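You operate a simulated robot arm through the tools that you are given. There is no shell and no other tool. Be economical: measure what you need, move in short steps, check, and stop when the job is done.

Carry out the task below with a simulated robot arm. There is one attempt and no reset: what you move stays moved.

JOB
Pump the tyre to 30 psi and put the hose end back.
Fine: couple the hose end to the tyre valve; it ends on its peg.
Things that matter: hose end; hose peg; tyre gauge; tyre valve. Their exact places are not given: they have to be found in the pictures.

Only the result counts: the job must be done as asked and must still hold three seconds after the hand-in. Knocking over, shifting, dropping, spilling or breaking anything else fails it.

ROBOT AND FRAMES
A 6-joint arm with a two-finger parallel gripper on a trunk, on a base that drives. Base frame: it is fixed to the floor where the robot stands at the start and does not move with it; the origin is under the middle of the robot, x ahead of it, y to its left, z up; the surface under the hand at the start is at about z = 80. Units: cm, degrees, N and s.
With the tool pointing down near the work surface it reaches from about 58 to 94 cm from the robot's upright axis, wherever it stands. Its first joint turns from -149.0 to 149.0 degrees. Places, roughly: hose peg [50, -20, 80]; tyre gauge [70, -40, 80]; tyre valve [50, -10, 90]. Payload 3.43 kg.
The TCP is the grasp point between the finger pads, 3.4 cm short of the fingertips. In the tool frame z runs along the fingers and y along their closing line. The gripper opens to 12.8 cm. The fingers are 2.4 cm wide and 1.2 cm thick; the gripper's body (4.8 by 13 cm) begins 9.6 cm behind the TCP.
Orientation is told as [roll, pitch, yaw] about the base's x, y, z axes, in that order, counted from this pose: with the fingers straight down and closing along the base's y, the tool's x points along the base's -x, its y along +y and its z along -z.

CONTROLS
- The arm moves only by the tool jog_arm. Its argument "plan" is a list that holds one entry, the list of rows, each a list of 7 numbers: the shift along the base's x, y, z in cm, then the turn, a rotation vector about the base's x, y, z in degrees, then the finger opening in cm, from 0 to 12.8. In form: [[[tx, ty, tz, wx, wy, wz, gripper], ...]]. A call has 1 to 20 rows; each row is the pose to reach, as a shift and turn from the pose commanded when the call began. Rows are played at 5 a second. More than 5 cm and 8.6 degrees between two rows, or a gripper value outside its range, and nothing of the call is played. A pose out of reach is approached as far as the arm can. The call stops where the force on the tool passes 40 N (or 10 N more than at its start, if that is more) or the arm is blocked; 0.2 s more then pass. Each finger travels about 10.8 cm/s and halts on what it meets, pressing with about 38 N; the grip force reading is that of the motor and also rises with nothing between the fingers. The clock runs only during rows and for 0.2 s after the last one: add rows that repeat a pose to give the fingers time. The reply holds the time, the measured pose of the TCP, the force on the tool along the base axes, the opening and the grip force, in the units named above and with some noise, with the torque about the TCP (base axes, N m) and any sound that the robot's microphone picked up.
- Cameras (640 x 400 px; columns grow to the right, rows downward): "scene" is now at [3.03, 13.06, 161.96]; the picture's right is [-0.48, -0.88, 0.00], its down [-0.53, 0.29, -0.80] and it looks along [0.70, -0.38, -0.60] (base axes); focal length 268 px, centre (320, 200). "wrist" rides on the gripper at [7.6, -1.1, -16] in the tool frame; the picture's right is [0.15, 0.99, 0.00], its down [-0.88, 0.13, -0.46] and it looks along [-0.45, 0.07, 0.89] (tool axes); focal length 234 px, centre (320, 200).
- grab_frame(camera): a new picture of that camera. No time passes.
- slide_trunk(by): slides the trunk up (or, below 0, down) by that many cm; the arm and the scene camera ride with it, the base frame stays. It gives what a move gives, with no picture.
- drive_base(legs): drives the robot by 1 to 6 legs, each [ahead, turn to the left] in cm and degrees, along the robot's own axes; the way and the turn of a leg run together, so that a leg with both is an arc; at most 150 cm and 180 degrees a leg. The arm and the cameras ride along, it lands a little off, and it stops where it bumps. It gives what a move gives.
- aim_head(pan, tilt): turns the head with the scene camera to pan (to the left, within 155 degrees either way) and tilt (down, from -29 to 69), counted from straight ahead of the robot. It gives what a move gives.
- probe_pixels(camera, pixels): there is no depth. For up to 12 entries [column, row, z] of the newest picture of that camera ("zoom" is the newest enlarged one), the place [x, y] in the base frame at which the ray of that pixel passes the height z, good to about 0.3 cm. No time passes.
- enlarge(camera, box): a new picture of the part [left, top, right, bottom] of that camera's present view, enlarged. No time passes.
- job_done(): hands the job in; it is judged then, once.

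Go step by step. Measure first, check grasps and placings, and put right what went wrong. The budget is 80 turns and 52 pictures, counting those below and the enlarged ones. Unless the task says otherwise, let go and move clear before handing in, and close with one line.

The tools are called as name(argument=value, ...) on one line, values as JSON. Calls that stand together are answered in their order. jog_arm: Moves the arm, as the interface text tells. Its arguments: {"type":"object","properties":{"plan":{"type":"array","items":{"type":"array","items":{"type":"array","items":{"type":"number"}}}}},"required":["plan"]} The other tools are called the same way: slide_trunk (by) slides the trunk up or down; drive_base (legs) drives the base; aim_head (pan, tilt) turns the head that bears the scene camera; grab_frame (camera) takes a picture; probe_pixels (camera, pixels) gives the place at which the rays of pixels pass given heights; enlarge (camera, box) takes an enlarged picture of a part of a camera's view; job_done () hands the job in.

At the start:

```text
clock: 0.0
tcp_pos: [83.66, -3.82, 117.52]
ee_rot: [-0.2, -3.4, 0.7]
wrist_force: [110.6, -5.4, -177.1]
torque: [1.04, 2.34, 0.58]
width: 12.8
finger_force: 0.1
trunk travel left (down, up): [-62.5, 8.5]
robot x, y, heading: [-0.27, 0.55, -0.4]
head pan, tilt: [-28.8, 37.1]
```

scene: 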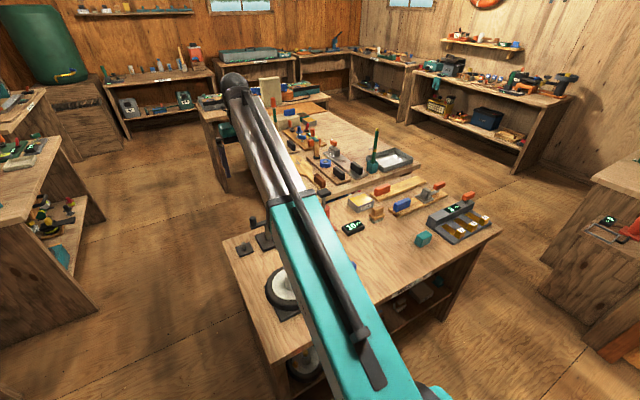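
wrist: 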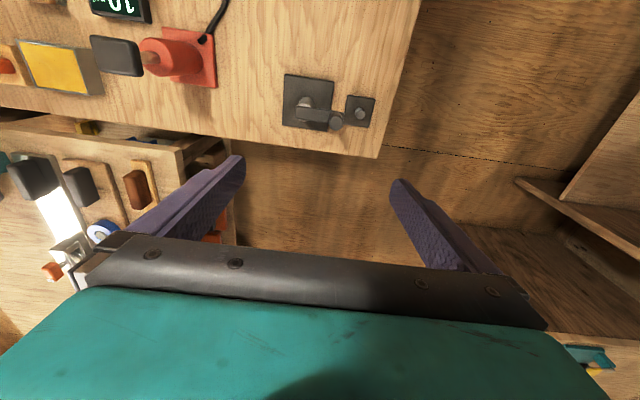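

The scene shows the workbench with the arm hiding part of it; a wheel is visible near (283,285) and a gauge display near (352,227). I'll enlarge those areas.

enlarge(camera="scene", box=[220, 180, 380, 330])

enlarge(camera="scene", box=[330, 160, 510, 270])

enlarge(camera="wrist", box=[0, 0, 400, 250])

```text
2.67 times, centred on (300, 255) of scene
```

zoom: 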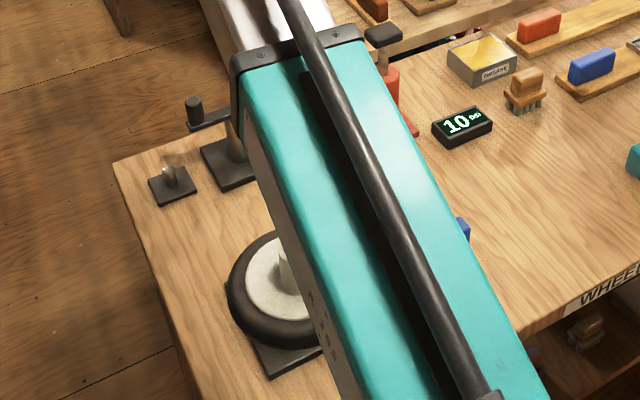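

```text
3.56 times, centred on (420, 215) of scene
```

zoom: 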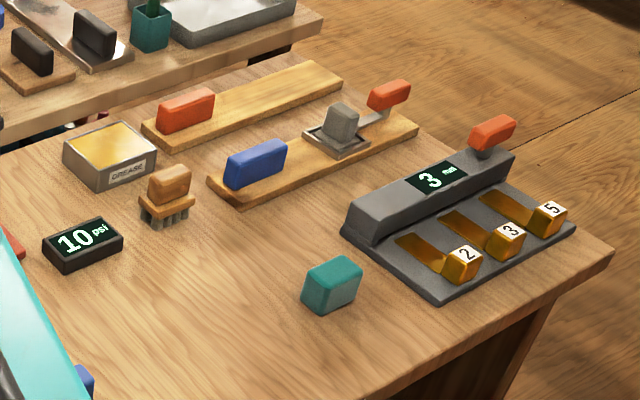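

```text
1.60 times, centred on (200, 125) of wrist
```

zoom: 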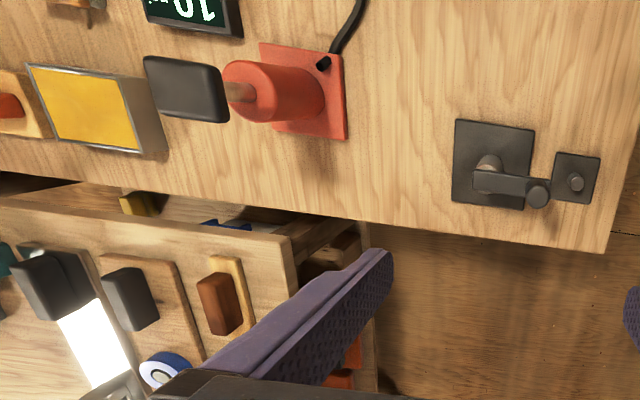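

The arm hides the pump and hose. I probe key points and look at the arm-free alternative by swinging the arm leftwards (high up).

probe_pixels(camera="scene", pixels=[[283, 287, 86], [352, 227, 80], [262, 242, 80], [225, 245, 80], [268, 362, 80], [502, 228, 80]])

jog_arm(plan=[[[0, 5, 0, 0, 0, 0, 12.8], [-1, 10, 0, 0, 0, 0, 12.8], [-2, 15, 0, 0, 0, 0, 12.8], [-3, 20, 0, 0, 0, 0, 12.8], [-5, 24, 0, 0, 0, 0, 12.8], [-7, 28, 0, 0, 0, 0, 12.8], [-9, 32, 0, 0, 0, 0, 12.8], [-11, 36, 0, 0, 0, 0, 12.8], [-14, 40, 0, 0, 0, 0, 12.8]]])

grab_frame(camera="scene")

```text
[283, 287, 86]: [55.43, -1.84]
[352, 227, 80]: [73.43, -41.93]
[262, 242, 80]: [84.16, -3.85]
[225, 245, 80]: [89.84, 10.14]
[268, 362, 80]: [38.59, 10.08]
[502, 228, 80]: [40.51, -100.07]
```

```text
refused: row 2 steps farther than a row can; nothing moved
```

```text
46 pictures are left
```

scene: 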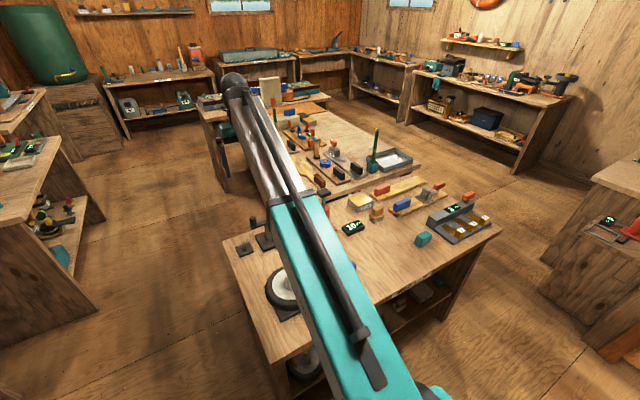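

The bench spans about x 38–90, y −100–10. I redo the sideways swing with shorter rows.

jog_arm(plan=[[[0, 4.5, 0, 0, 0, 3, 12.8], [-0.5, 9, 0, 0, 0, 6, 12.8], [-1, 13.5, 0, 0, 0, 9, 12.8], [-2, 18, 0, 0, 0, 12, 12.8], [-4, 22, 0, 0, 0, 15, 12.8], [-6, 26, 0, 0, 0, 18, 12.8], [-8, 30, 0, 0, 0, 21, 12.8], [-10, 34, 0, 0, 0, 24, 12.8], [-12.5, 38, 0, 0, 0, 27, 12.8], [-15, 42, 0, 0, 0, 30, 12.8]]])

aim_head(pan=-28.8, tilt=45)

grab_frame(camera="scene")

```text
clock: 2.2
tcp_pos: [69.12, 38.64, 117.62]
ee_rot: [-0.4, -4.8, 31.8]
wrist_force: [108.9, -27.3, -119.7]
torque: [11.25, 8.74, 8.22]
width: 12.78
finger_force: 0.1
trunk travel left (down, up): [-62.5, 8.5]
robot x, y, heading: [-0.1, 0.42, -0.2]
head pan, tilt: [-28.8, 37.1]
```

```text
clock: 2.9
tcp_pos: [69.23, 38.6, 117.56]
ee_rot: [-0.2, -4.8, 31.4]
wrist_force: [94.1, -4.5, -121.6]
torque: [7.11, 5.96, 5.33]
width: 12.79
finger_force: 0.2
trunk travel left (down, up): [-62.5, 8.5]
robot x, y, heading: [-0.2, 0.03, -0.1]
head pan, tilt: [-28.8, 45.0]
```

```text
45 pictures are left
```

scene: 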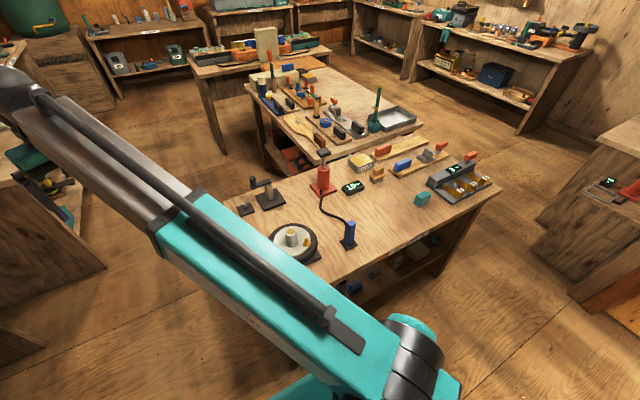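

Now the pump (320,180), hose end (348,235), wheel (292,240) and gauge (352,187) are visible. I enlarge and look with care.

enlarge(camera="scene", box=[230, 140, 390, 270])

enlarge(camera="scene", box=[260, 205, 370, 270])

```text
3.08 times, centred on (310, 205) of scene
```

zoom: 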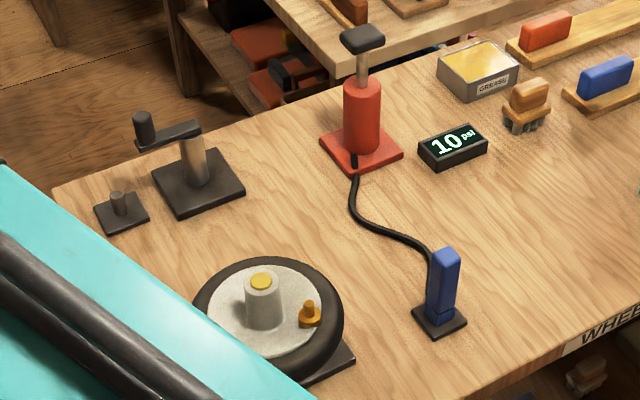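

```text
5.82 times, centred on (315, 238) of scene
```

zoom: 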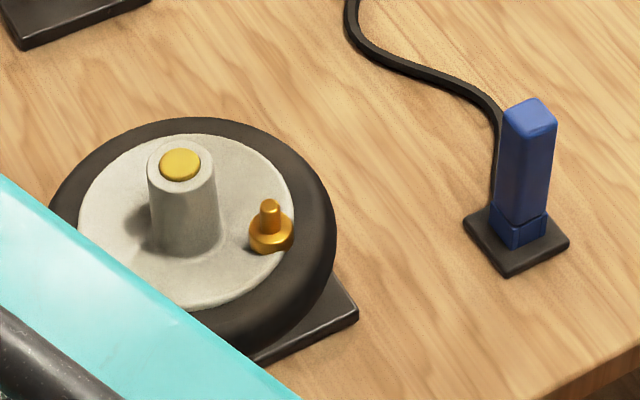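

probe_pixels(camera="zoom", pixels=[[530, 115, 90], [530, 115, 88], [517, 244, 80.5], [523, 240, 81], [270, 205, 88], [270, 205, 86], [270, 245, 84], [181, 165, 92]])

probe_pixels(camera="scene", pixels=[[320, 189, 80], [323, 153, 98], [323, 153, 104], [320, 165, 92], [352, 188, 80], [210, 199, 80]])

drive_base(legs=[[-15, 0]])

grab_frame(camera="scene")

```text
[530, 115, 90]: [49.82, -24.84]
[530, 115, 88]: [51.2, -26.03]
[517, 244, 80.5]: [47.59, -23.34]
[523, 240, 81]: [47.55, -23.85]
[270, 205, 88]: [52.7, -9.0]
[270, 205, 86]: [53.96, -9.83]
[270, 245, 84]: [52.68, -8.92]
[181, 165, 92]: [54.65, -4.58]
```

```text
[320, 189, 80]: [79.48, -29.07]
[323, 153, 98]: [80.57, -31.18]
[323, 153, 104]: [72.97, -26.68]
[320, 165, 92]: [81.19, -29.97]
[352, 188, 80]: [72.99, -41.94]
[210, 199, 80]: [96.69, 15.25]
```

```text
clock: 4.4
tcp_pos: [53.75, 38.5, 117.73]
ee_rot: [-0.2, -4.7, 30.7]
wrist_force: [77.4, 21.9, -121.6]
torque: [2.42, 3.02, 2.08]
width: 12.82
finger_force: 0.2
trunk travel left (down, up): [-62.5, 8.5]
robot x, y, heading: [-15.55, 0.09, -0.2]
head pan, tilt: [-28.8, 45.0]
```

```text
42 pictures are left
```

scene: 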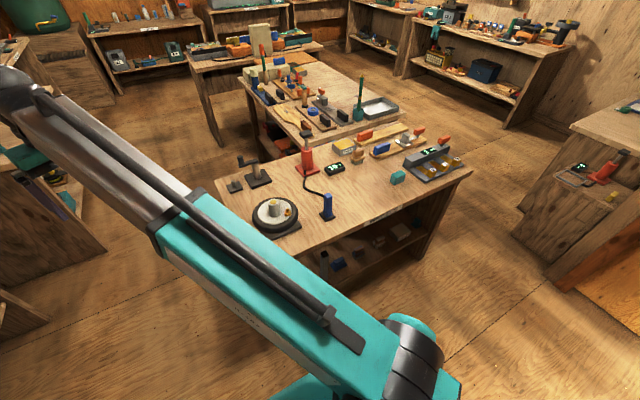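

Second vantage for parallax: I enlarge the same region and probe.

enlarge(camera="scene", box=[220, 140, 350, 240])

enlarge(camera="scene", box=[250, 185, 340, 241])

```text
4.00 times, centred on (285, 190) of scene
```

zoom: 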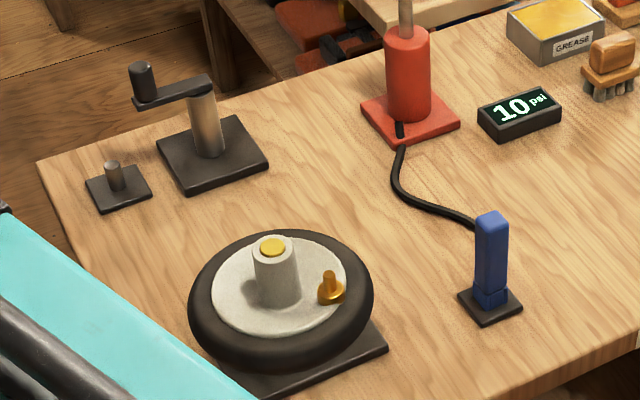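

```text
7.11 times, centred on (295, 213) of scene
```

zoom: 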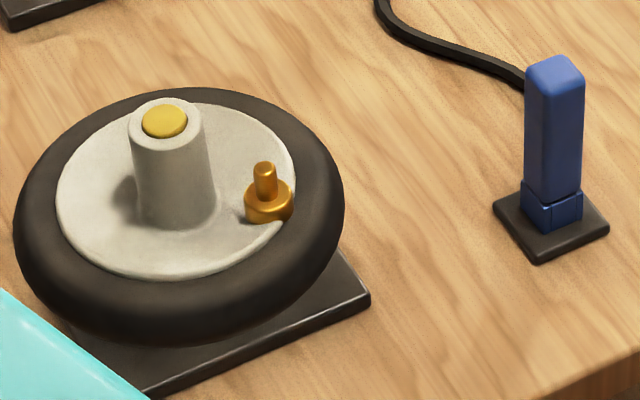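

probe_pixels(camera="zoom", pixels=[[556, 70, 90], [556, 70, 88], [553, 226, 81], [264, 166, 90], [264, 166, 88], [264, 166, 86], [268, 203, 86], [268, 203, 84], [166, 118, 92], [526, 190, 82.5], [553, 208, 82.5], [583, 190, 82.5]])

probe_pixels(camera="scene", pixels=[[309, 170, 80], [305, 133, 98], [305, 133, 104], [305, 150, 92]])

drive_base(legs=[[7, 0]])

```text
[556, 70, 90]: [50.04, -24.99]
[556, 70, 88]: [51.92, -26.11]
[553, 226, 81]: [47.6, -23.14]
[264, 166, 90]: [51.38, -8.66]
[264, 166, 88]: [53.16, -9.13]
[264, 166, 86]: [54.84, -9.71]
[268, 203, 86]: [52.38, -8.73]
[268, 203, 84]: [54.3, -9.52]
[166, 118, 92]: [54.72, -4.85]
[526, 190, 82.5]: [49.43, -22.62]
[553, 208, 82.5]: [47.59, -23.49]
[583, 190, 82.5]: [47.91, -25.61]
```

```text
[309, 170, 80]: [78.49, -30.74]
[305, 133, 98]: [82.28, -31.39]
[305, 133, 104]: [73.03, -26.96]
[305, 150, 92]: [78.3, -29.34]
```

```text
clock: 5.4
tcp_pos: [61.09, 38.72, 117.49]
ee_rot: [-0.2, -5.0, 30.8]
wrist_force: [21.7, 13.9, -39.5]
torque: [-0.31, 0.33, -0.04]
width: 12.81
finger_force: 0.0
trunk travel left (down, up): [-62.5, 8.5]
robot x, y, heading: [-8.37, 0.32, -0.2]
head pan, tilt: [-28.8, 45.0]
```

The hose end is at about (49,−24), top z≈91; the valve nipple at about (52,−8.7), tip z≈88–90; the pump handle around (77,−29,101). I move the hand over the hose end, high up, yaw back to ~0.

jog_arm(plan=[[[0.5, -4.5, 0, 0, 0.4, -2, 12.8], [1, -9, 0, 0, 0.7, -4, 12.8], [1, -13.5, 0, 0, 1, -6, 12.8], [1, -18, 0, 0, 1.4, -8, 12.8], [0.5, -22.5, 0, 0, 1.7, -10, 12.8], [0, -27, 0, 0, 2, -12, 12.8], [-1, -31.5, 0, 0, 2.4, -14, 12.8], [-2, -36, 0, 0, 2.7, -16, 12.8], [-3, -40.5, 0, 0, 3, -18, 12.8], [-4, -45, 0, 0, 3.4, -20, 12.8], [-6, -49, 0, 0, 3.7, -22, 12.8], [-8, -53, 0, 0, 4, -24, 12.8], [-10, -57, 0, 0, 4.4, -27, 12.8], [-11, -61, 0, 0, 4.7, -29, 12.8], [-11.5, -63, 0, 0, 5, -31, 12.8], [-11.5, -63, 0, 0, 5, -31, 12.8]]])

grab_frame(camera="wrist")

grab_frame(camera="scene")

```text
clock: 5.8
tcp_pos: [61.7, 35.31, 117.58]
ee_rot: [0.1, -5.4, 28.7]
wrist_force: [7.3, 3.3, -12.6]
torque: [-0.08, 0.37, 0.07]
width: 12.8
finger_force: 0.0
trunk travel left (down, up): [-62.5, 8.5]
robot x, y, heading: [-8.1, 0.15, -0.1]
head pan, tilt: [-28.8, 45.0]
stopped in row 2: the force on the tool passed its limit at 70 N (the readings are from after the stop); the commanded pose is now the measured one
```

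```text
39 pictures are left
```

wrist: 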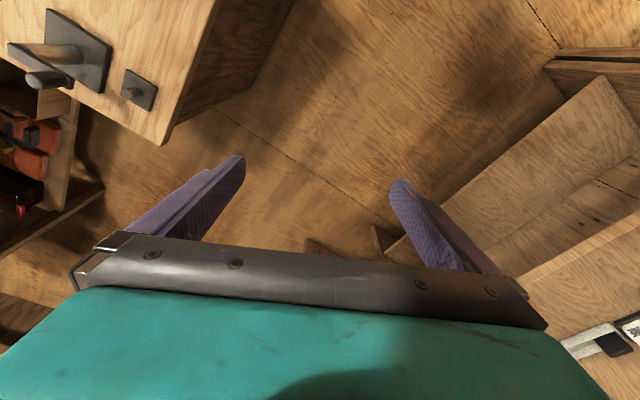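

```text
38 pictures are left
```

scene: 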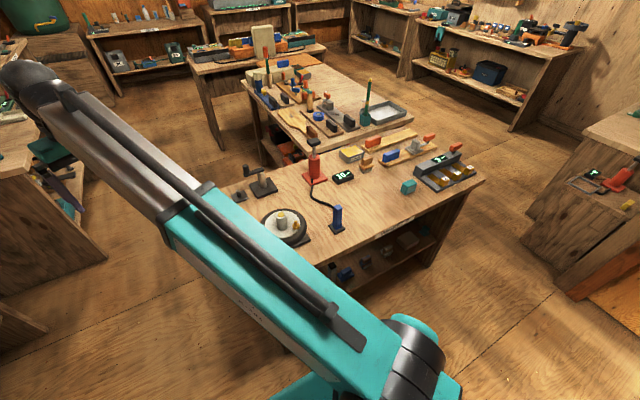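

The hand touches nothing visible; the readings were leftover strain and have now dropped. I retry the swing from the reset pose.

jog_arm(plan=[[[0.2, -2, 0, 0, 0.4, -1, 12.8], [0.5, -6, 0, 0, 0.7, -3, 12.8], [0.5, -10, 0, 0, 1, -5, 12.8], [0.3, -14, 0, 0, 1.4, -7, 12.8], [0, -18, 0, 0, 1.7, -9, 12.8], [-0.5, -22, 0, 0, 2, -11, 12.8], [-1, -26, 0, 0, 2.4, -13, 12.8], [-2, -30, 0, 0, 2.7, -15, 12.8], [-3, -34, 0, 0, 3, -17, 12.8], [-4, -38, 0, 0, 3.4, -19, 12.8], [-6, -42, 0, 0, 3.7, -21, 12.8], [-8, -46, 0, 0, 4, -23, 12.8], [-9, -50, 0, 0, 4.4, -25, 12.8], [-10, -54, 0, 0, 4.7, -27, 12.8], [-11.5, -57, 0, 0, 5, -29, 12.8], [-12, -59, 0, 0, 5, -29, 12.8], [-12, -59, 0, 0, 5, -29, 12.8]]])

grab_frame(camera="wrist")

```text
clock: 6.2
tcp_pos: [62.11, 34.06, 117.59]
ee_rot: [0.3, -5.6, 27.9]
wrist_force: [7.6, 4.6, -10.8]
torque: [-0.27, 0.26, -0.02]
width: 12.8
finger_force: 0.0
trunk travel left (down, up): [-62.5, 8.5]
robot x, y, heading: [-8.11, 0.41, -0.1]
head pan, tilt: [-28.8, 45.0]
stopped in row 1: the force on the tool passed its limit at 49 N (the readings are from after the stop); the commanded pose is now the measured one
```

```text
37 pictures are left
```

wrist: 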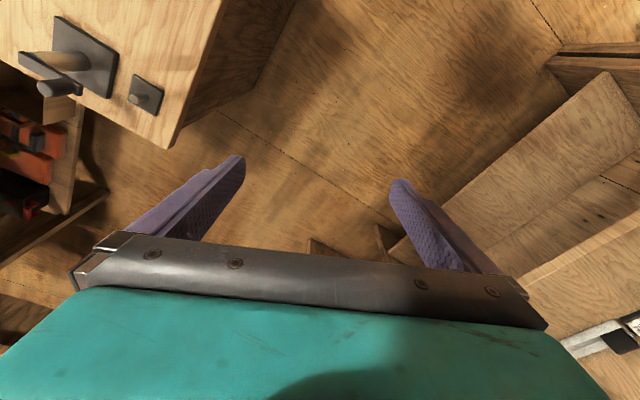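

The stall seems to come from the pitch correction at this height. I test a small move down with only yaw change, no pitch.

jog_arm(plan=[[[0, 0, -1.5, 0, 0, 0, 12.8], [0, 0, -3, 0, 0, 0, 12.8], [0, 0, -5, 0, 0, 0, 12.8], [0, 0, -5, 0, 0, 0, 12.8]]])

```text
clock: 7.2
tcp_pos: [61.88, 33.9, 112.55]
ee_rot: [0.3, -5.5, 27.8]
wrist_force: [0.6, -0.3, -0.8]
torque: [0.01, -0.01, 0.0]
width: 12.79
finger_force: 0.1
trunk travel left (down, up): [-62.5, 8.5]
robot x, y, heading: [-8.16, 0.11, -0.3]
head pan, tilt: [-28.8, 45.0]
```

Forces are now zero: it was a reach limit at that height. I swing across at z≈112.

jog_arm(plan=[[[0.2, -2, 0, 0, 0.4, -1, 12.8], [0.5, -6, 0, 0, 0.7, -3, 12.8], [0.5, -10, 0, 0, 1, -5, 12.8], [0.3, -14, 0, 0, 1.4, -7, 12.8], [0, -18, 0, 0, 1.7, -9, 12.8], [-0.5, -22, 0, 0, 2, -11, 12.8], [-1, -26, 0, 0, 2.4, -13, 12.8], [-2, -30, 0, 0, 2.7, -15, 12.8], [-3, -34, 0, 0, 3, -17, 12.8], [-4, -38, 0, 0, 3.4, -19, 12.8], [-6, -42, 0, 0, 3.7, -21, 12.8], [-8, -46, 0, 0, 4, -23, 12.8], [-9, -50, 0, 0, 4.4, -25, 12.8], [-10, -54, 0, 0, 4.7, -27, 12.8], [-11.5, -57, 0, 0, 5, -28, 12.8], [-12, -58, 0, 0, 5, -28, 12.8], [-12, -58, 0, 0, 5, -28, 12.8]]])

grab_frame(camera="wrist")

```text
clock: 8.9
tcp_pos: [61.47, 8.11, 112.66]
ee_rot: [1.1, -3.8, 14.5]
wrist_force: [4.1, -1.1, -6.6]
torque: [0.33, 0.29, 0.23]
width: 12.79
finger_force: 0.2
trunk travel left (down, up): [-62.5, 8.5]
robot x, y, heading: [-8.56, 0.24, -0.1]
head pan, tilt: [-28.8, 45.0]
stopped in row 8: the force on the tool passed its limit at 48 N (the readings are from after the stop); the commanded pose is now the measured one
```

```text
36 pictures are left
```

wrist: 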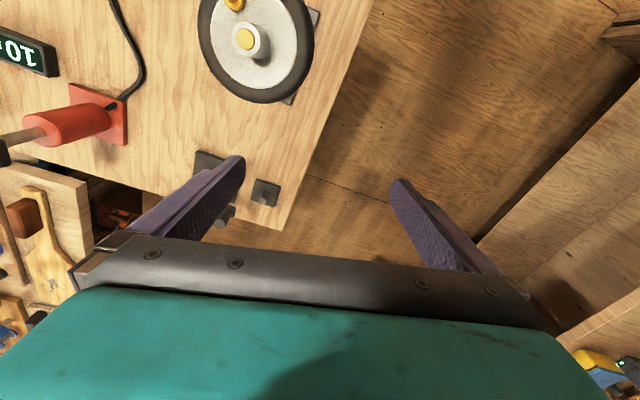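

The pitch correction again meets a height limit relative to the shoulder. I raise the trunk by 8 and then jog down to z≈108 for slack.

slide_trunk(by=8)

jog_arm(plan=[[[0, 0, -4, 0, 0, 0, 12.8], [0, 0, -8, 0, 0, 0, 12.8], [0, 0, -12, 0, 1, 0, 12.8], [0, -3, -12, 0, 2, -2, 12.8], [-1, -7, -12, -0.5, 3, -4, 12.8], [-2, -11, -12, -1, 4, -6, 12.8], [-4, -15, -12, -1, 4, -8, 12.8], [-6, -19, -12, -1, 4, -10, 12.8], [-7, -23, -12, -1, 4, -12, 12.8], [-8, -27, -12, -1, 4, -13, 12.8], [-9, -30, -12, -1, 4, -14, 12.8], [-9, -30, -12, -1, 4, -14, 12.8]]])

grab_frame(camera="wrist")

```text
clock: 10.1
tcp_pos: [61.39, 8.07, 120.6]
ee_rot: [1.2, -3.6, 14.6]
wrist_force: [9.2, -0.7, -12.6]
torque: [0.44, 0.34, 0.32]
width: 12.79
finger_force: 0.0
trunk travel left (down, up): [-70.5, 0.5]
robot x, y, heading: [-8.39, 0.38, -0.2]
head pan, tilt: [-28.8, 45.0]
```

```text
clock: 12.7
tcp_pos: [52.33, -22.14, 108.97]
ee_rot: [0.7, 0.4, 0.6]
wrist_force: [0.0, 0.5, -0.8]
torque: [0.02, 0.01, -0.01]
width: 12.78
finger_force: 0.0
trunk travel left (down, up): [-70.5, 0.5]
robot x, y, heading: [-8.7, 0.27, -0.2]
head pan, tilt: [-28.8, 45.0]
```

```text
35 pictures are left
```

wrist: 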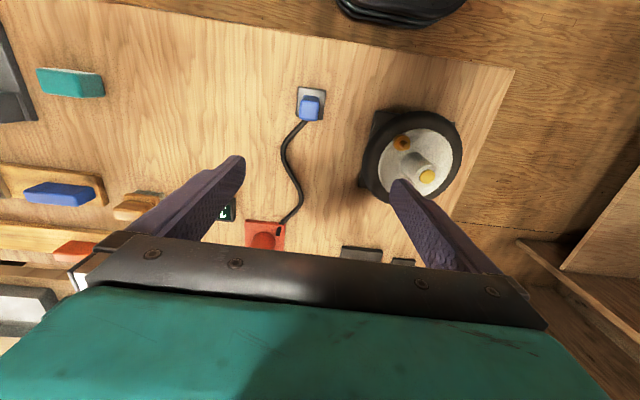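

Forces zero, tool is straight. Hose end is at (310,105), valve at (402,142). I enlarge and probe.

enlarge(camera="wrist", box=[280, 70, 480, 195])

enlarge(camera="wrist", box=[285, 80, 333, 110])

grab_frame(camera="scene")

```text
3.20 times, centred on (380, 132) of wrist
```

zoom: 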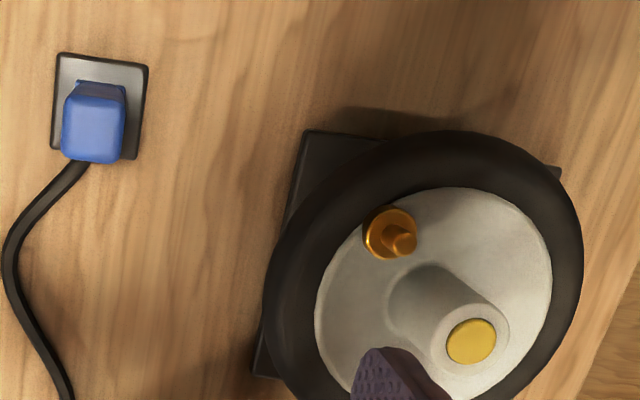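

```text
13.33 times, centred on (309, 95) of wrist
```

zoom: 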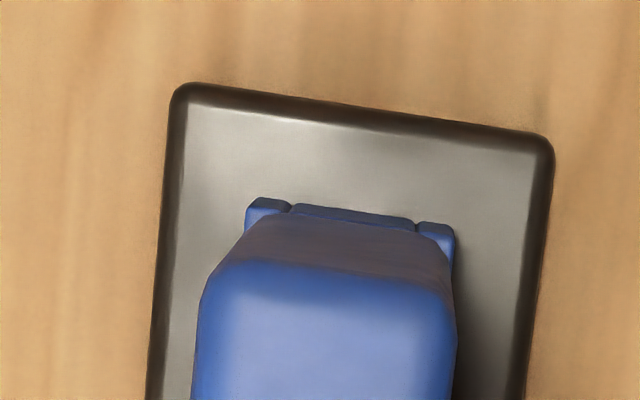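

```text
32 pictures are left
```

scene: 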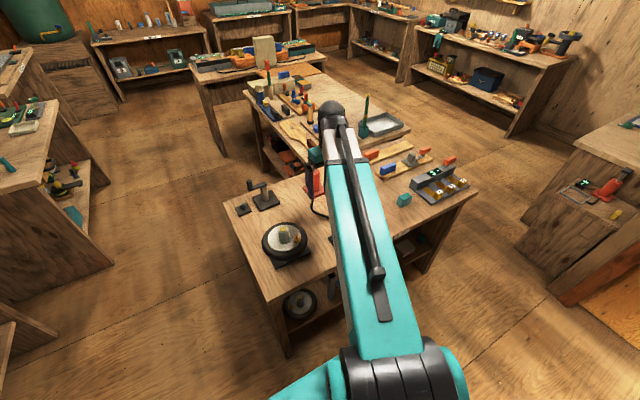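

probe_pixels(camera="wrist", pixels=[[309.7, 109.5, 91], [309.7, 109.5, 90], [298.4, 86.8, 80.8], [325.9, 90.5, 80.8], [296.5, 116, 80.8], [322, 119.5, 80.8], [406, 145.6, 90], [406, 145.6, 88], [402, 141.6, 86], [402, 141.6, 84], [262, 238, 92], [262, 238, 96]])

```text
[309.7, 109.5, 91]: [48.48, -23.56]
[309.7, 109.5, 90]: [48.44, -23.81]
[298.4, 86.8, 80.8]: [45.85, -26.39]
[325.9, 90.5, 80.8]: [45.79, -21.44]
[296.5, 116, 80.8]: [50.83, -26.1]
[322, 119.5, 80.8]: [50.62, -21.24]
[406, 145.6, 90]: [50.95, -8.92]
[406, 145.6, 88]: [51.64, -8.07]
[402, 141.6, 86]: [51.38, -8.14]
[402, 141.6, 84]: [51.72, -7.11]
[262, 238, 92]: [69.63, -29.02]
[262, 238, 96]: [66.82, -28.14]
```

Hose end is axis-aligned at about (48.4,−23.8), valve at about (51.4,−8.5). I descend to just above the hose end and check.

jog_arm(plan=[[[-2, -0.9, -3, 0, 0, 0, 9], [-4, -1.7, -6, 0, 0, 0, 7], [-4.1, -1.7, -10, 0, 0, 0, 7], [-4.1, -1.7, -14, 0, 0, 0, 7], [-4.1, -1.7, -14, 0, 0, 0, 7]]])

grab_frame(camera="wrist")

```text
clock: 13.8
tcp_pos: [48.21, -23.6, 94.6]
ee_rot: [0.7, 0.4, 0.6]
wrist_force: [0.8, -0.7, -1.1]
torque: [0.01, 0.0, 0.01]
width: 7.01
finger_force: 0.0
trunk travel left (down, up): [-70.5, 0.5]
robot x, y, heading: [-8.37, 0.06, 0.0]
head pan, tilt: [-28.8, 45.0]
```

```text
31 pictures are left
```

wrist: 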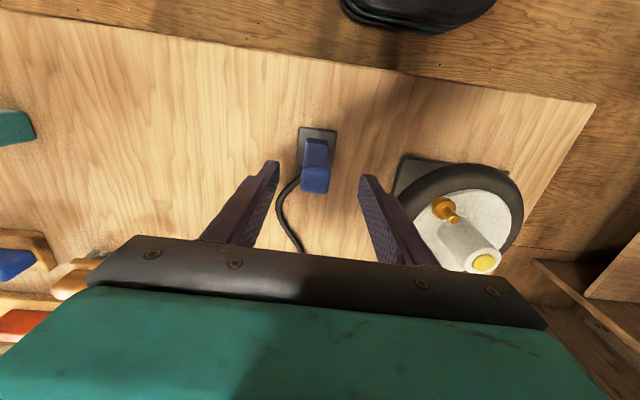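

Hose end (316,178) lies centred between the fingers. I probe it and the valve once more from this closer vantage.

enlarge(camera="wrist", box=[270, 120, 510, 270])

probe_pixels(camera="wrist", pixels=[[316, 180, 91], [316, 180, 92], [317, 145, 81], [317, 152, 81], [456, 216, 90], [456, 216, 88], [444, 205, 86], [444, 205, 84], [485, 262, 92]])

```text
2.67 times, centred on (390, 195) of wrist
```

zoom: 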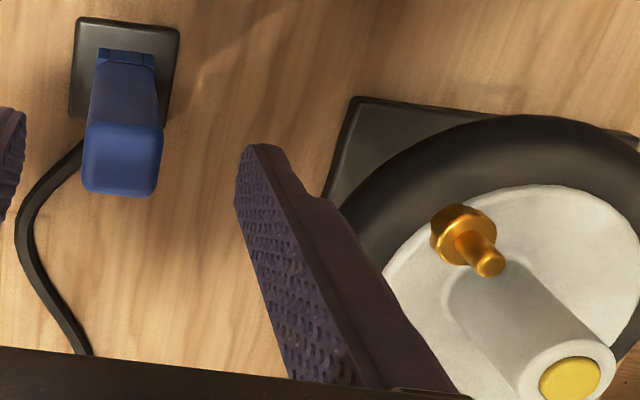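

```text
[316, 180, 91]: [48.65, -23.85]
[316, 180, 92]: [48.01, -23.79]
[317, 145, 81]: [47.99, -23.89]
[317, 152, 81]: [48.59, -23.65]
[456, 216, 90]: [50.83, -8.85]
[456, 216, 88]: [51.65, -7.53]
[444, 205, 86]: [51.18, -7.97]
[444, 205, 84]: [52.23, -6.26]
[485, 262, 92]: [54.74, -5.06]
```

Top centre matches (48.4,−23.8). I descend 5.2 cm and close on the hose end.

jog_arm(plan=[[[0, -0.1, -2.6, 0, 0, 0, 7], [0, -0.1, -5.2, 0, 0, 0, 7], [0, -0.1, -5.2, 0, 0, 0, 7], [0, -0.1, -5.2, 0, 0, 0, 4], [0, -0.1, -5.2, 0, 0, 0, 2], [0, -0.1, -5.2, 0, 0, 0, 1.5], [0, -0.1, -5.2, 0, 0, 0, 1.5]]])

grab_frame(camera="wrist")

```text
clock: 15.4
tcp_pos: [48.41, -23.93, 89.35]
ee_rot: [0.7, 0.4, 0.6]
wrist_force: [0.5, 0.3, -0.2]
torque: [-0.01, 0.03, 0.03]
width: 2.55
finger_force: 37.7
trunk travel left (down, up): [-70.5, 0.5]
robot x, y, heading: [-8.29, 0.47, -0.2]
head pan, tilt: [-28.8, 45.0]
```

```text
29 pictures are left
```

wrist: 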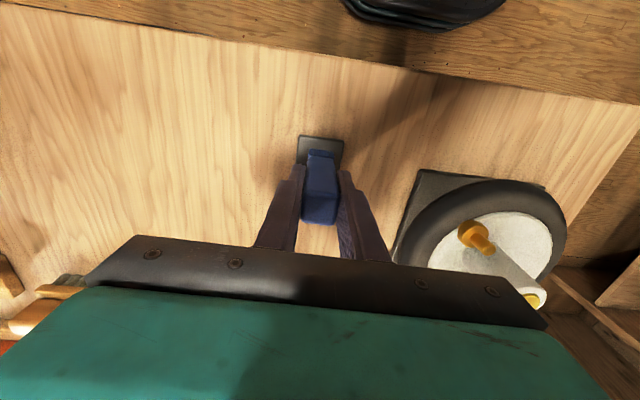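

Gripped at width 2.55. I lift straight up and check.

jog_arm(plan=[[[0, 0, 1, 0, 0, 0, 1.5], [0, 0, 3, 0, 0, 0, 1.5], [0, 0, 6, 0, 0, 0, 1.5], [0, 0, 9, 0, 0, 0, 1.5], [0, 0, 13, 0, 0, 0, 1.5], [0, 0, 13, 0, 0, 0, 1.5]]])

grab_frame(camera="wrist")

```text
clock: 16.9
tcp_pos: [48.1, -23.8, 102.59]
ee_rot: [0.6, 0.4, 0.6]
wrist_force: [0.0, 1.1, -0.4]
torque: [0.01, 0.0, 0.02]
width: 2.54
finger_force: 38.4
trunk travel left (down, up): [-70.5, 0.5]
robot x, y, heading: [-8.43, 0.39, -0.2]
head pan, tilt: [-28.8, 45.0]
```

```text
28 pictures are left
```

wrist: 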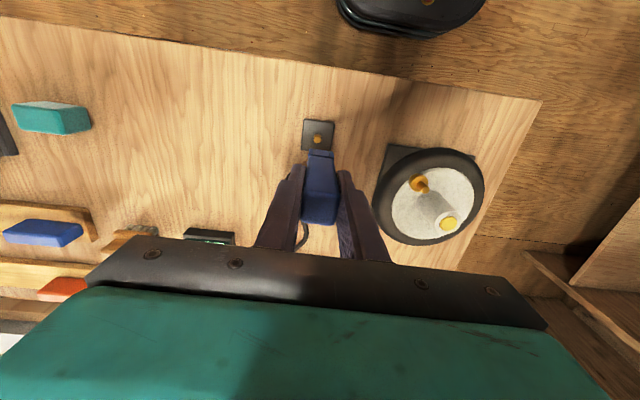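

The hose end is lifted and the peg shows at (318,140). I compare peg and valve positions from this view.

enlarge(camera="wrist", box=[290, 110, 490, 235])

```text
3.20 times, centred on (390, 172) of wrist
```

zoom: 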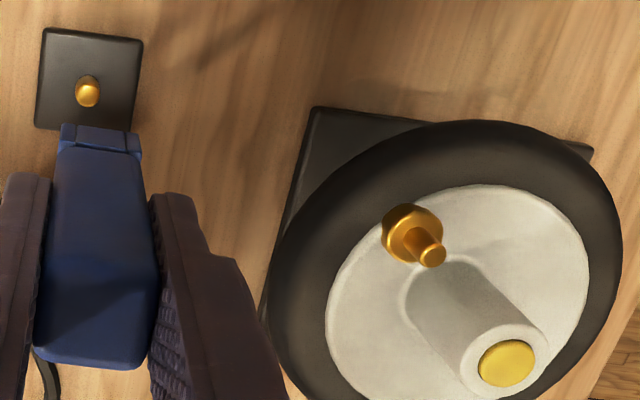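

probe_pixels(camera="zoom", pixels=[[88, 83, 81], [88, 96, 83], [88, 96, 84], [434, 257, 91], [434, 257, 90], [434, 257, 89], [413, 232, 87], [413, 232, 86], [508, 364, 92], [508, 364, 93]])

```text
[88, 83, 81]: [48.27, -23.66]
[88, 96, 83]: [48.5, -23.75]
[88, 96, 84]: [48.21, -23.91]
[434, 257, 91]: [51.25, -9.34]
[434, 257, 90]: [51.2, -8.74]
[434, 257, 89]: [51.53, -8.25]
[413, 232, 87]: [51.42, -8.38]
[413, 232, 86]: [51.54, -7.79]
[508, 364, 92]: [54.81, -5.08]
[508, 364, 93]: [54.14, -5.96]
```

Peg at (48.35,−23.8), valve at about (51.2,−8.75). I move over the valve at this height.

jog_arm(plan=[[[0.7, 4, 0, 0, 0, 0, 1.5], [1.4, 8, 0, 0, 0, 0, 1.5], [2.1, 12, 0, 0, 0, 0, 1.5], [2.8, 15.1, 0, 0, 0, 0, 1.5], [2.8, 15.1, 0, 0, 0, 0, 1.5], [2.8, 15.1, 0, 0, 0, 0, 1.5]]])

enlarge(camera="wrist", box=[240, 90, 440, 215])

enlarge(camera="scene", box=[220, 160, 380, 260])

```text
clock: 18.2
tcp_pos: [51.13, -8.53, 102.17]
ee_rot: [0.7, 0.4, 0.6]
wrist_force: [0.8, -0.2, -1.8]
torque: [0.02, -0.01, -0.01]
width: 2.55
finger_force: 38.1
trunk travel left (down, up): [-70.5, 0.5]
robot x, y, heading: [-8.38, 0.15, -0.1]
head pan, tilt: [-28.8, 45.0]
```

```text
3.20 times, centred on (340, 152) of wrist
```

zoom: 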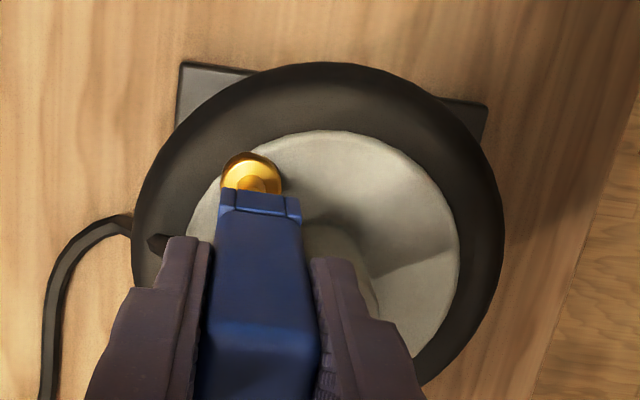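

```text
4.00 times, centred on (300, 210) of scene
```

zoom: 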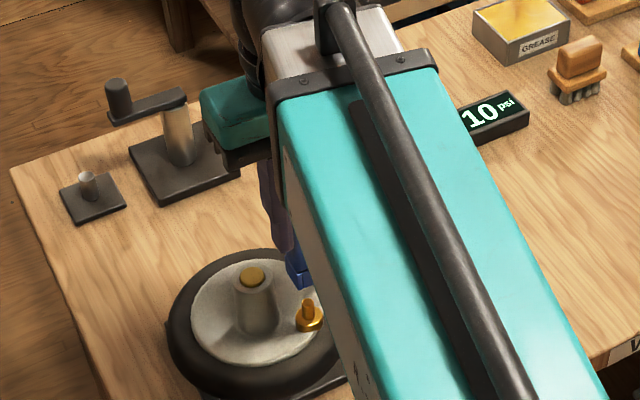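

probe_pixels(camera="zoom", pixels=[[308, 305, 90], [308, 315, 87]])

probe_pixels(camera="wrist", pixels=[[318.75, 144, 87], [318.75, 146.7, 90], [319, 147, 89], [301.5, 150, 94], [333.5, 154, 94], [301.5, 150, 93.5], [333.5, 154, 93.5]])

```text
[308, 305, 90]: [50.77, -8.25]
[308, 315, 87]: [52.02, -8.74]
```

```text
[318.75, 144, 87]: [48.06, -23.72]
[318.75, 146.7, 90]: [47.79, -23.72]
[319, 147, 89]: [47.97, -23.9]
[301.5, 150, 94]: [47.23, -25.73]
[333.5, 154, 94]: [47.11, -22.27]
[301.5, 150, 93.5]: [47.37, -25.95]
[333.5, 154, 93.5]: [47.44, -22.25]
```

The wrist probe used the older frame; I take a fresh wrist frame and probe it.

enlarge(camera="wrist", box=[290, 120, 354, 160])

probe_pixels(camera="zoom", pixels=[[285, 240, 87], [285, 270, 90], [190, 330, 94], [390, 350, 94]])

```text
10.00 times, centred on (322, 140) of wrist
```

zoom: 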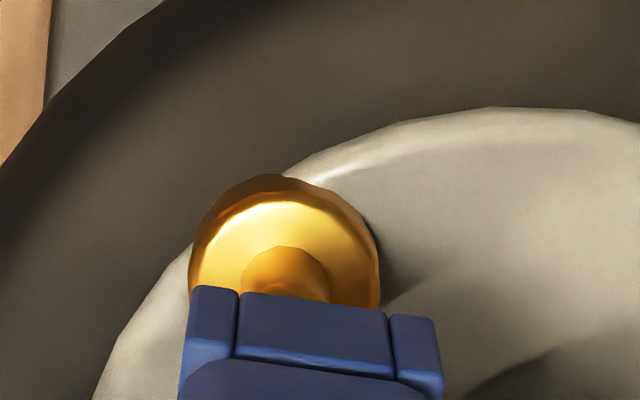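

```text
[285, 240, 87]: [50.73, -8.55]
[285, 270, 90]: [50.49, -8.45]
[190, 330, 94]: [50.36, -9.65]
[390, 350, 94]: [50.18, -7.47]
```

probe_pixels(camera="zoom", pixels=[[284, 250, 87], [284, 280, 87], [285, 240, 86], [240, 275, 87], [330, 290, 87], [192, 286, 94], [438, 318, 94], [192, 286, 93.5], [438, 318, 93.5], [284, 175, 85], [190, 270, 86], [380, 280, 86]])

```text
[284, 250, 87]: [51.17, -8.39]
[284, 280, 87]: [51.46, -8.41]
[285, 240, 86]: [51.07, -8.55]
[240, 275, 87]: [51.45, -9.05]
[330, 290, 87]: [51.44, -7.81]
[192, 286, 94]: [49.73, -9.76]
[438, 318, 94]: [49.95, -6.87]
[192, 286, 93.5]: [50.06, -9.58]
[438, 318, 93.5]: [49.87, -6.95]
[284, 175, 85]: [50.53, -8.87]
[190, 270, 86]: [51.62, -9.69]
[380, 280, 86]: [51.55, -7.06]
```

Hose end sits within ~0.2 cm of the stem axis. I nudge +0.15 x and −0.1 y, and lower slowly.

jog_arm(plan=[[[0.15, -0.1, -1.5, 0, 0, 0, 1.5], [0.15, -0.1, -3, 0, 0, 0, 1.5], [0.15, -0.1, -3.7, 0, 0, 0, 1.5], [0.15, -0.1, -4.4, 0, 0, 0, 1.5], [0.15, -0.1, -5, 0, 0, 0, 1.5], [0.15, -0.1, -5, 0, 0, 0, 1.5]]])

enlarge(camera="wrist", box=[270, 105, 366, 165])

enlarge(camera="scene", box=[250, 190, 346, 250])

```text
clock: 19.6
tcp_pos: [51.34, -8.73, 97.37]
ee_rot: [0.7, 0.4, 0.6]
wrist_force: [0.2, -0.4, -1.2]
torque: [-0.02, 0.01, 0.0]
width: 2.5
finger_force: 38.3
trunk travel left (down, up): [-70.5, 0.5]
robot x, y, heading: [-7.75, 0.25, -0.0]
head pan, tilt: [-28.8, 45.0]
```

```text
6.67 times, centred on (318, 135) of wrist
```

zoom: 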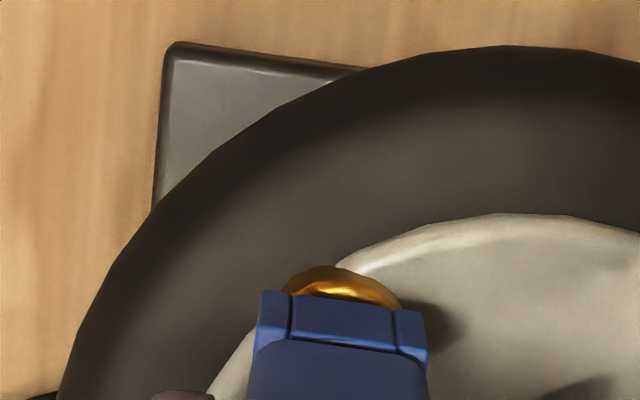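

```text
6.67 times, centred on (298, 220) of scene
```

zoom: 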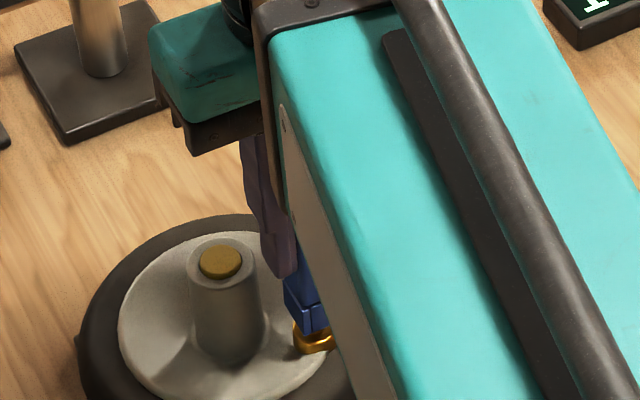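

The stem appears to have entered the hose end with no side force; I lower on in small steps until it seats.

jog_arm(plan=[[[0, 0, -0.6, 0, 0, 0, 1.5], [0, 0, -1.2, 0, 0, 0, 1.5], [0, 0, -1.7, 0, 0, 0, 1.5], [0, 0, -2.1, 0, 0, 0, 1.5], [0, 0, -2.4, 0, 0, 0, 1.5], [0, 0, -2.4, 0, 0, 0, 1.5]]])

enlarge(camera="wrist", box=[270, 105, 366, 165])

enlarge(camera="scene", box=[250, 160, 410, 260])

```text
clock: 21.1
tcp_pos: [51.12, -8.75, 95.11]
ee_rot: [0.7, 0.2, 0.5]
wrist_force: [-1.8, -0.1, 31.8]
torque: [0.25, -0.13, 0.06]
width: 2.57
finger_force: 37.9
trunk travel left (down, up): [-70.5, 0.5]
robot x, y, heading: [-7.85, 0.58, -0.2]
head pan, tilt: [-28.8, 45.0]
```

```text
6.67 times, centred on (318, 135) of wrist
```

zoom: 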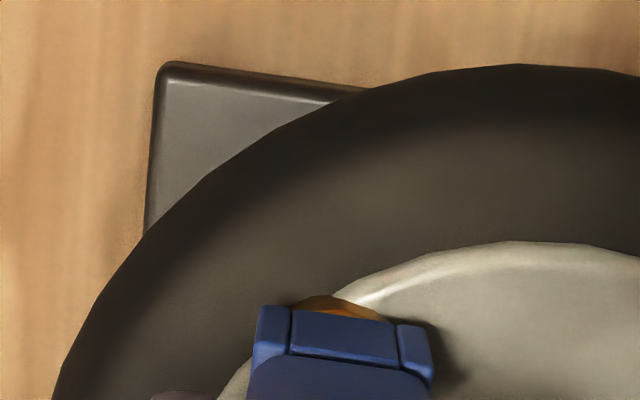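

```text
4.00 times, centred on (330, 210) of scene
```

zoom: 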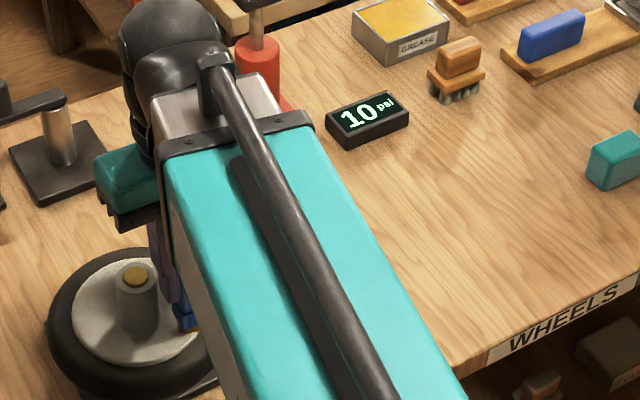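

The hose end is seated on the collar (32 N). I ease off, open slightly and rise clear, then look.

jog_arm(plan=[[[0, 0, 0.2, 0, 0, 0, 1.5], [0, 0, 0.2, 0, 0, 0, 4], [0, 0, 0.2, 0, 0, 0, 4], [0, 0, 0.2, 0, 0, 0, 4], [0, 0, 3, 0, 0, 0, 4], [0, 0, 7, 0, 0, 0, 5], [0, 0, 7, 0, 0, 0, 5]]])

grab_frame(camera="wrist")

```text
clock: 22.6
tcp_pos: [51.26, -8.68, 102.11]
ee_rot: [0.8, 0.4, 0.6]
wrist_force: [-0.2, 0.1, -0.8]
torque: [0.01, 0.01, 0.02]
width: 5.04
finger_force: 0.1
trunk travel left (down, up): [-70.5, 0.5]
robot x, y, heading: [-8.03, 0.15, -0.1]
head pan, tilt: [-28.8, 45.0]
```

```text
19 pictures are left
```

wrist: 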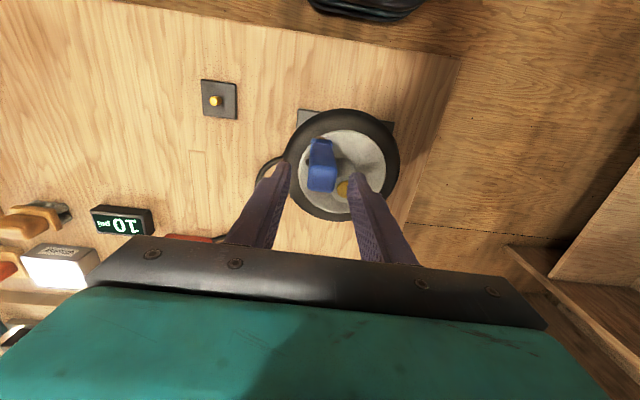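

The hose end stands on the valve at (322,165). Next I go toward the pump for a measuring look at its handle.

jog_arm(plan=[[[0, 0, 4, 0, 0, 0, 5], [0, 0, 8, 0, 0, 0, 6], [2.5, -3, 8, 0, 0, 0, 7], [5, -6, 8, 0, 0, 0, 7], [7.5, -9, 8, 0, 0, 0, 7], [10, -12, 8, 0, 0, 0, 7], [12.5, -15, 8, 0, 0, 0, 7], [15, -18, 8, 0, 0, 0, 7], [16.5, -20, 8, 0, 0, 0, 7], [16.5, -20, 8, 0, 0, 0, 7]]])

grab_frame(camera="wrist")

```text
clock: 24.9
tcp_pos: [67.51, -28.77, 109.93]
ee_rot: [0.7, 0.4, 0.6]
wrist_force: [0.2, -0.3, -0.2]
torque: [0.0, -0.02, 0.0]
width: 7.01
finger_force: 0.1
trunk travel left (down, up): [-70.5, 0.5]
robot x, y, heading: [-8.76, 0.02, 0.1]
head pan, tilt: [-28.8, 45.0]
```

```text
18 pictures are left
```

wrist: 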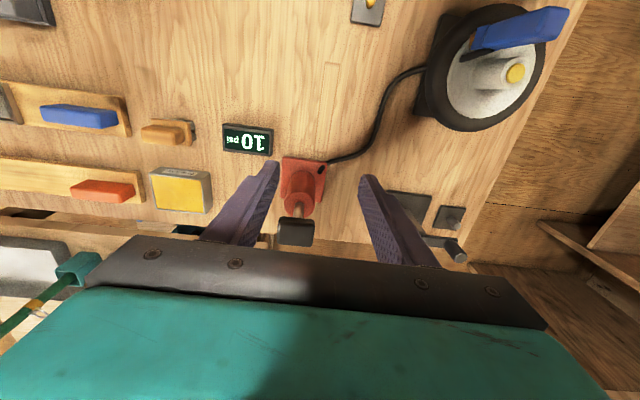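

probe_pixels(camera="wrist", pixels=[[303, 180, 81], [298, 208, 92], [295, 228, 98], [295, 228, 100], [295, 228, 102], [278, 228, 100], [314, 230, 100], [296, 218, 100], [284, 157, 80.5], [327, 162, 80.5]])

enlarge(camera="wrist", box=[240, 140, 368, 250])

```text
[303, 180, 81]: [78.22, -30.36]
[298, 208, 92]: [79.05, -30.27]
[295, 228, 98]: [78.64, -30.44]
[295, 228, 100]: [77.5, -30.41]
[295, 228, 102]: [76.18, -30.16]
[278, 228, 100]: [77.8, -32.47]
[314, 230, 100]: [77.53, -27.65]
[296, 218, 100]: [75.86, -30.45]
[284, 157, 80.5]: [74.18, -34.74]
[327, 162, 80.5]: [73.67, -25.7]
```

```text
3.64 times, centred on (304, 195) of wrist
```

zoom: 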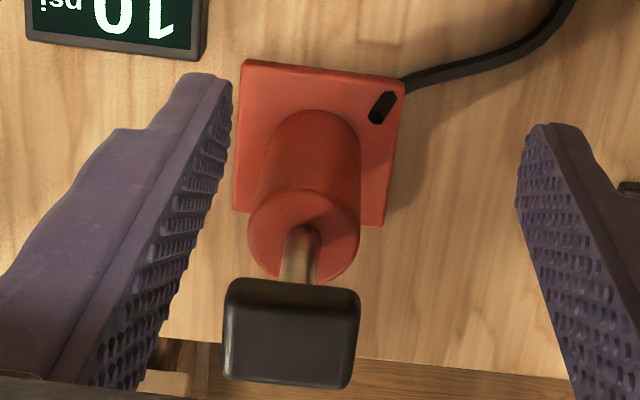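

Pump axis is about (78.4,−30.2); the handle is ~5 cm in y, ~3 cm in x, top near z≈100. I move above it and check for height.

jog_arm(plan=[[[3.5, -0.5, 0, 0, 0, 0, 8], [7, -1, 0, 0, 0, 0, 8], [10.8, -1.5, 0, 0, 0, 0, 8], [10.8, -1.5, -2.5, 0, 0, 0, 8], [10.8, -1.5, -2.5, 0, 0, 0, 8]]])

grab_frame(camera="wrist")

```text
clock: 26.1
tcp_pos: [78.38, -30.1, 107.37]
ee_rot: [0.7, 0.5, 0.5]
wrist_force: [0.2, 0.8, -0.1]
torque: [-0.01, 0.01, 0.01]
width: 8.0
finger_force: 0.1
trunk travel left (down, up): [-70.5, 0.5]
robot x, y, heading: [-8.27, 0.15, 0.1]
head pan, tilt: [-28.8, 45.0]
```

```text
16 pictures are left
```

wrist: 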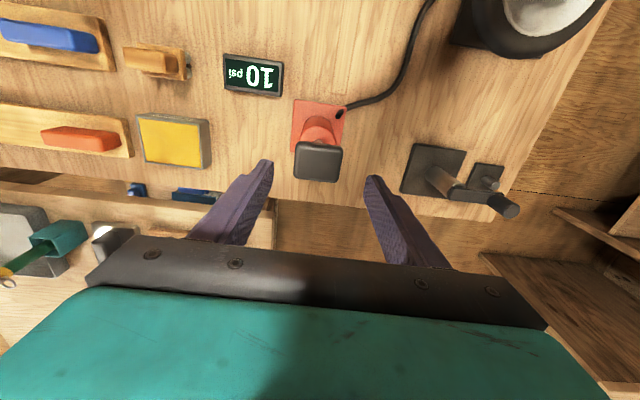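

probe_pixels(camera="wrist", pixels=[[318, 163, 99], [318, 163, 100], [318, 163, 101], [318, 163, 102], [295, 160, 100], [342, 163, 100], [318, 144, 100], [318, 181, 100], [294, 101, 80.5], [344, 104, 80.5]])

```text
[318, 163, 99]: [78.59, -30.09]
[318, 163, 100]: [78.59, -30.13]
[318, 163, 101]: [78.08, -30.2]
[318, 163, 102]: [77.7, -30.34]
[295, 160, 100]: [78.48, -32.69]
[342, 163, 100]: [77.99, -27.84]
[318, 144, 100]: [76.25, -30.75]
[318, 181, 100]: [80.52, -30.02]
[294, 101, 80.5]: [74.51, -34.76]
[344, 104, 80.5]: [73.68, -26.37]
```

The handle is centred under the fingers. I descend 6.5 cm and grip it.

jog_arm(plan=[[[0, -0.1, -3, 0, 0, 0, 8], [0, -0.1, -5, 0, 0, 0, 8], [0, -0.1, -6.6, 0, 0, 0, 8], [0, -0.1, -6.6, 0, 0, 0, 6], [0, -0.1, -6.6, 0, 0, 0, 4], [0, -0.1, -6.6, 0, 0, 0, 4], [0, -0.1, -6.6, 0, 0, 0, 4]]])

grab_frame(camera="wrist")

```text
clock: 27.6
tcp_pos: [78.5, -30.28, 100.88]
ee_rot: [0.6, 0.4, 0.7]
wrist_force: [0.4, -6.2, -0.7]
torque: [-1.05, 0.0, 1.3]
width: 4.87
finger_force: 45.0
trunk travel left (down, up): [-70.5, 0.5]
robot x, y, heading: [-8.26, 0.28, -0.2]
head pan, tilt: [-28.8, 45.0]
```

```text
15 pictures are left
```

wrist: 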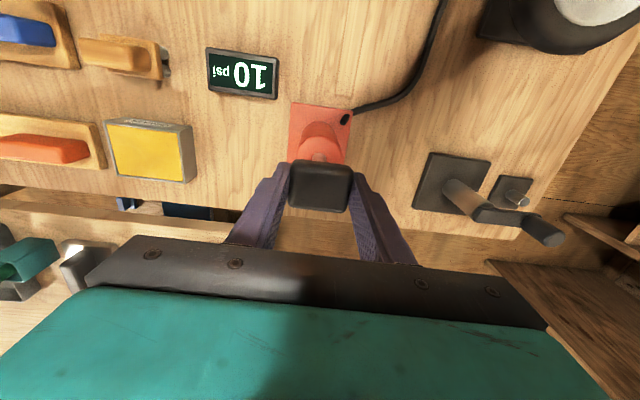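

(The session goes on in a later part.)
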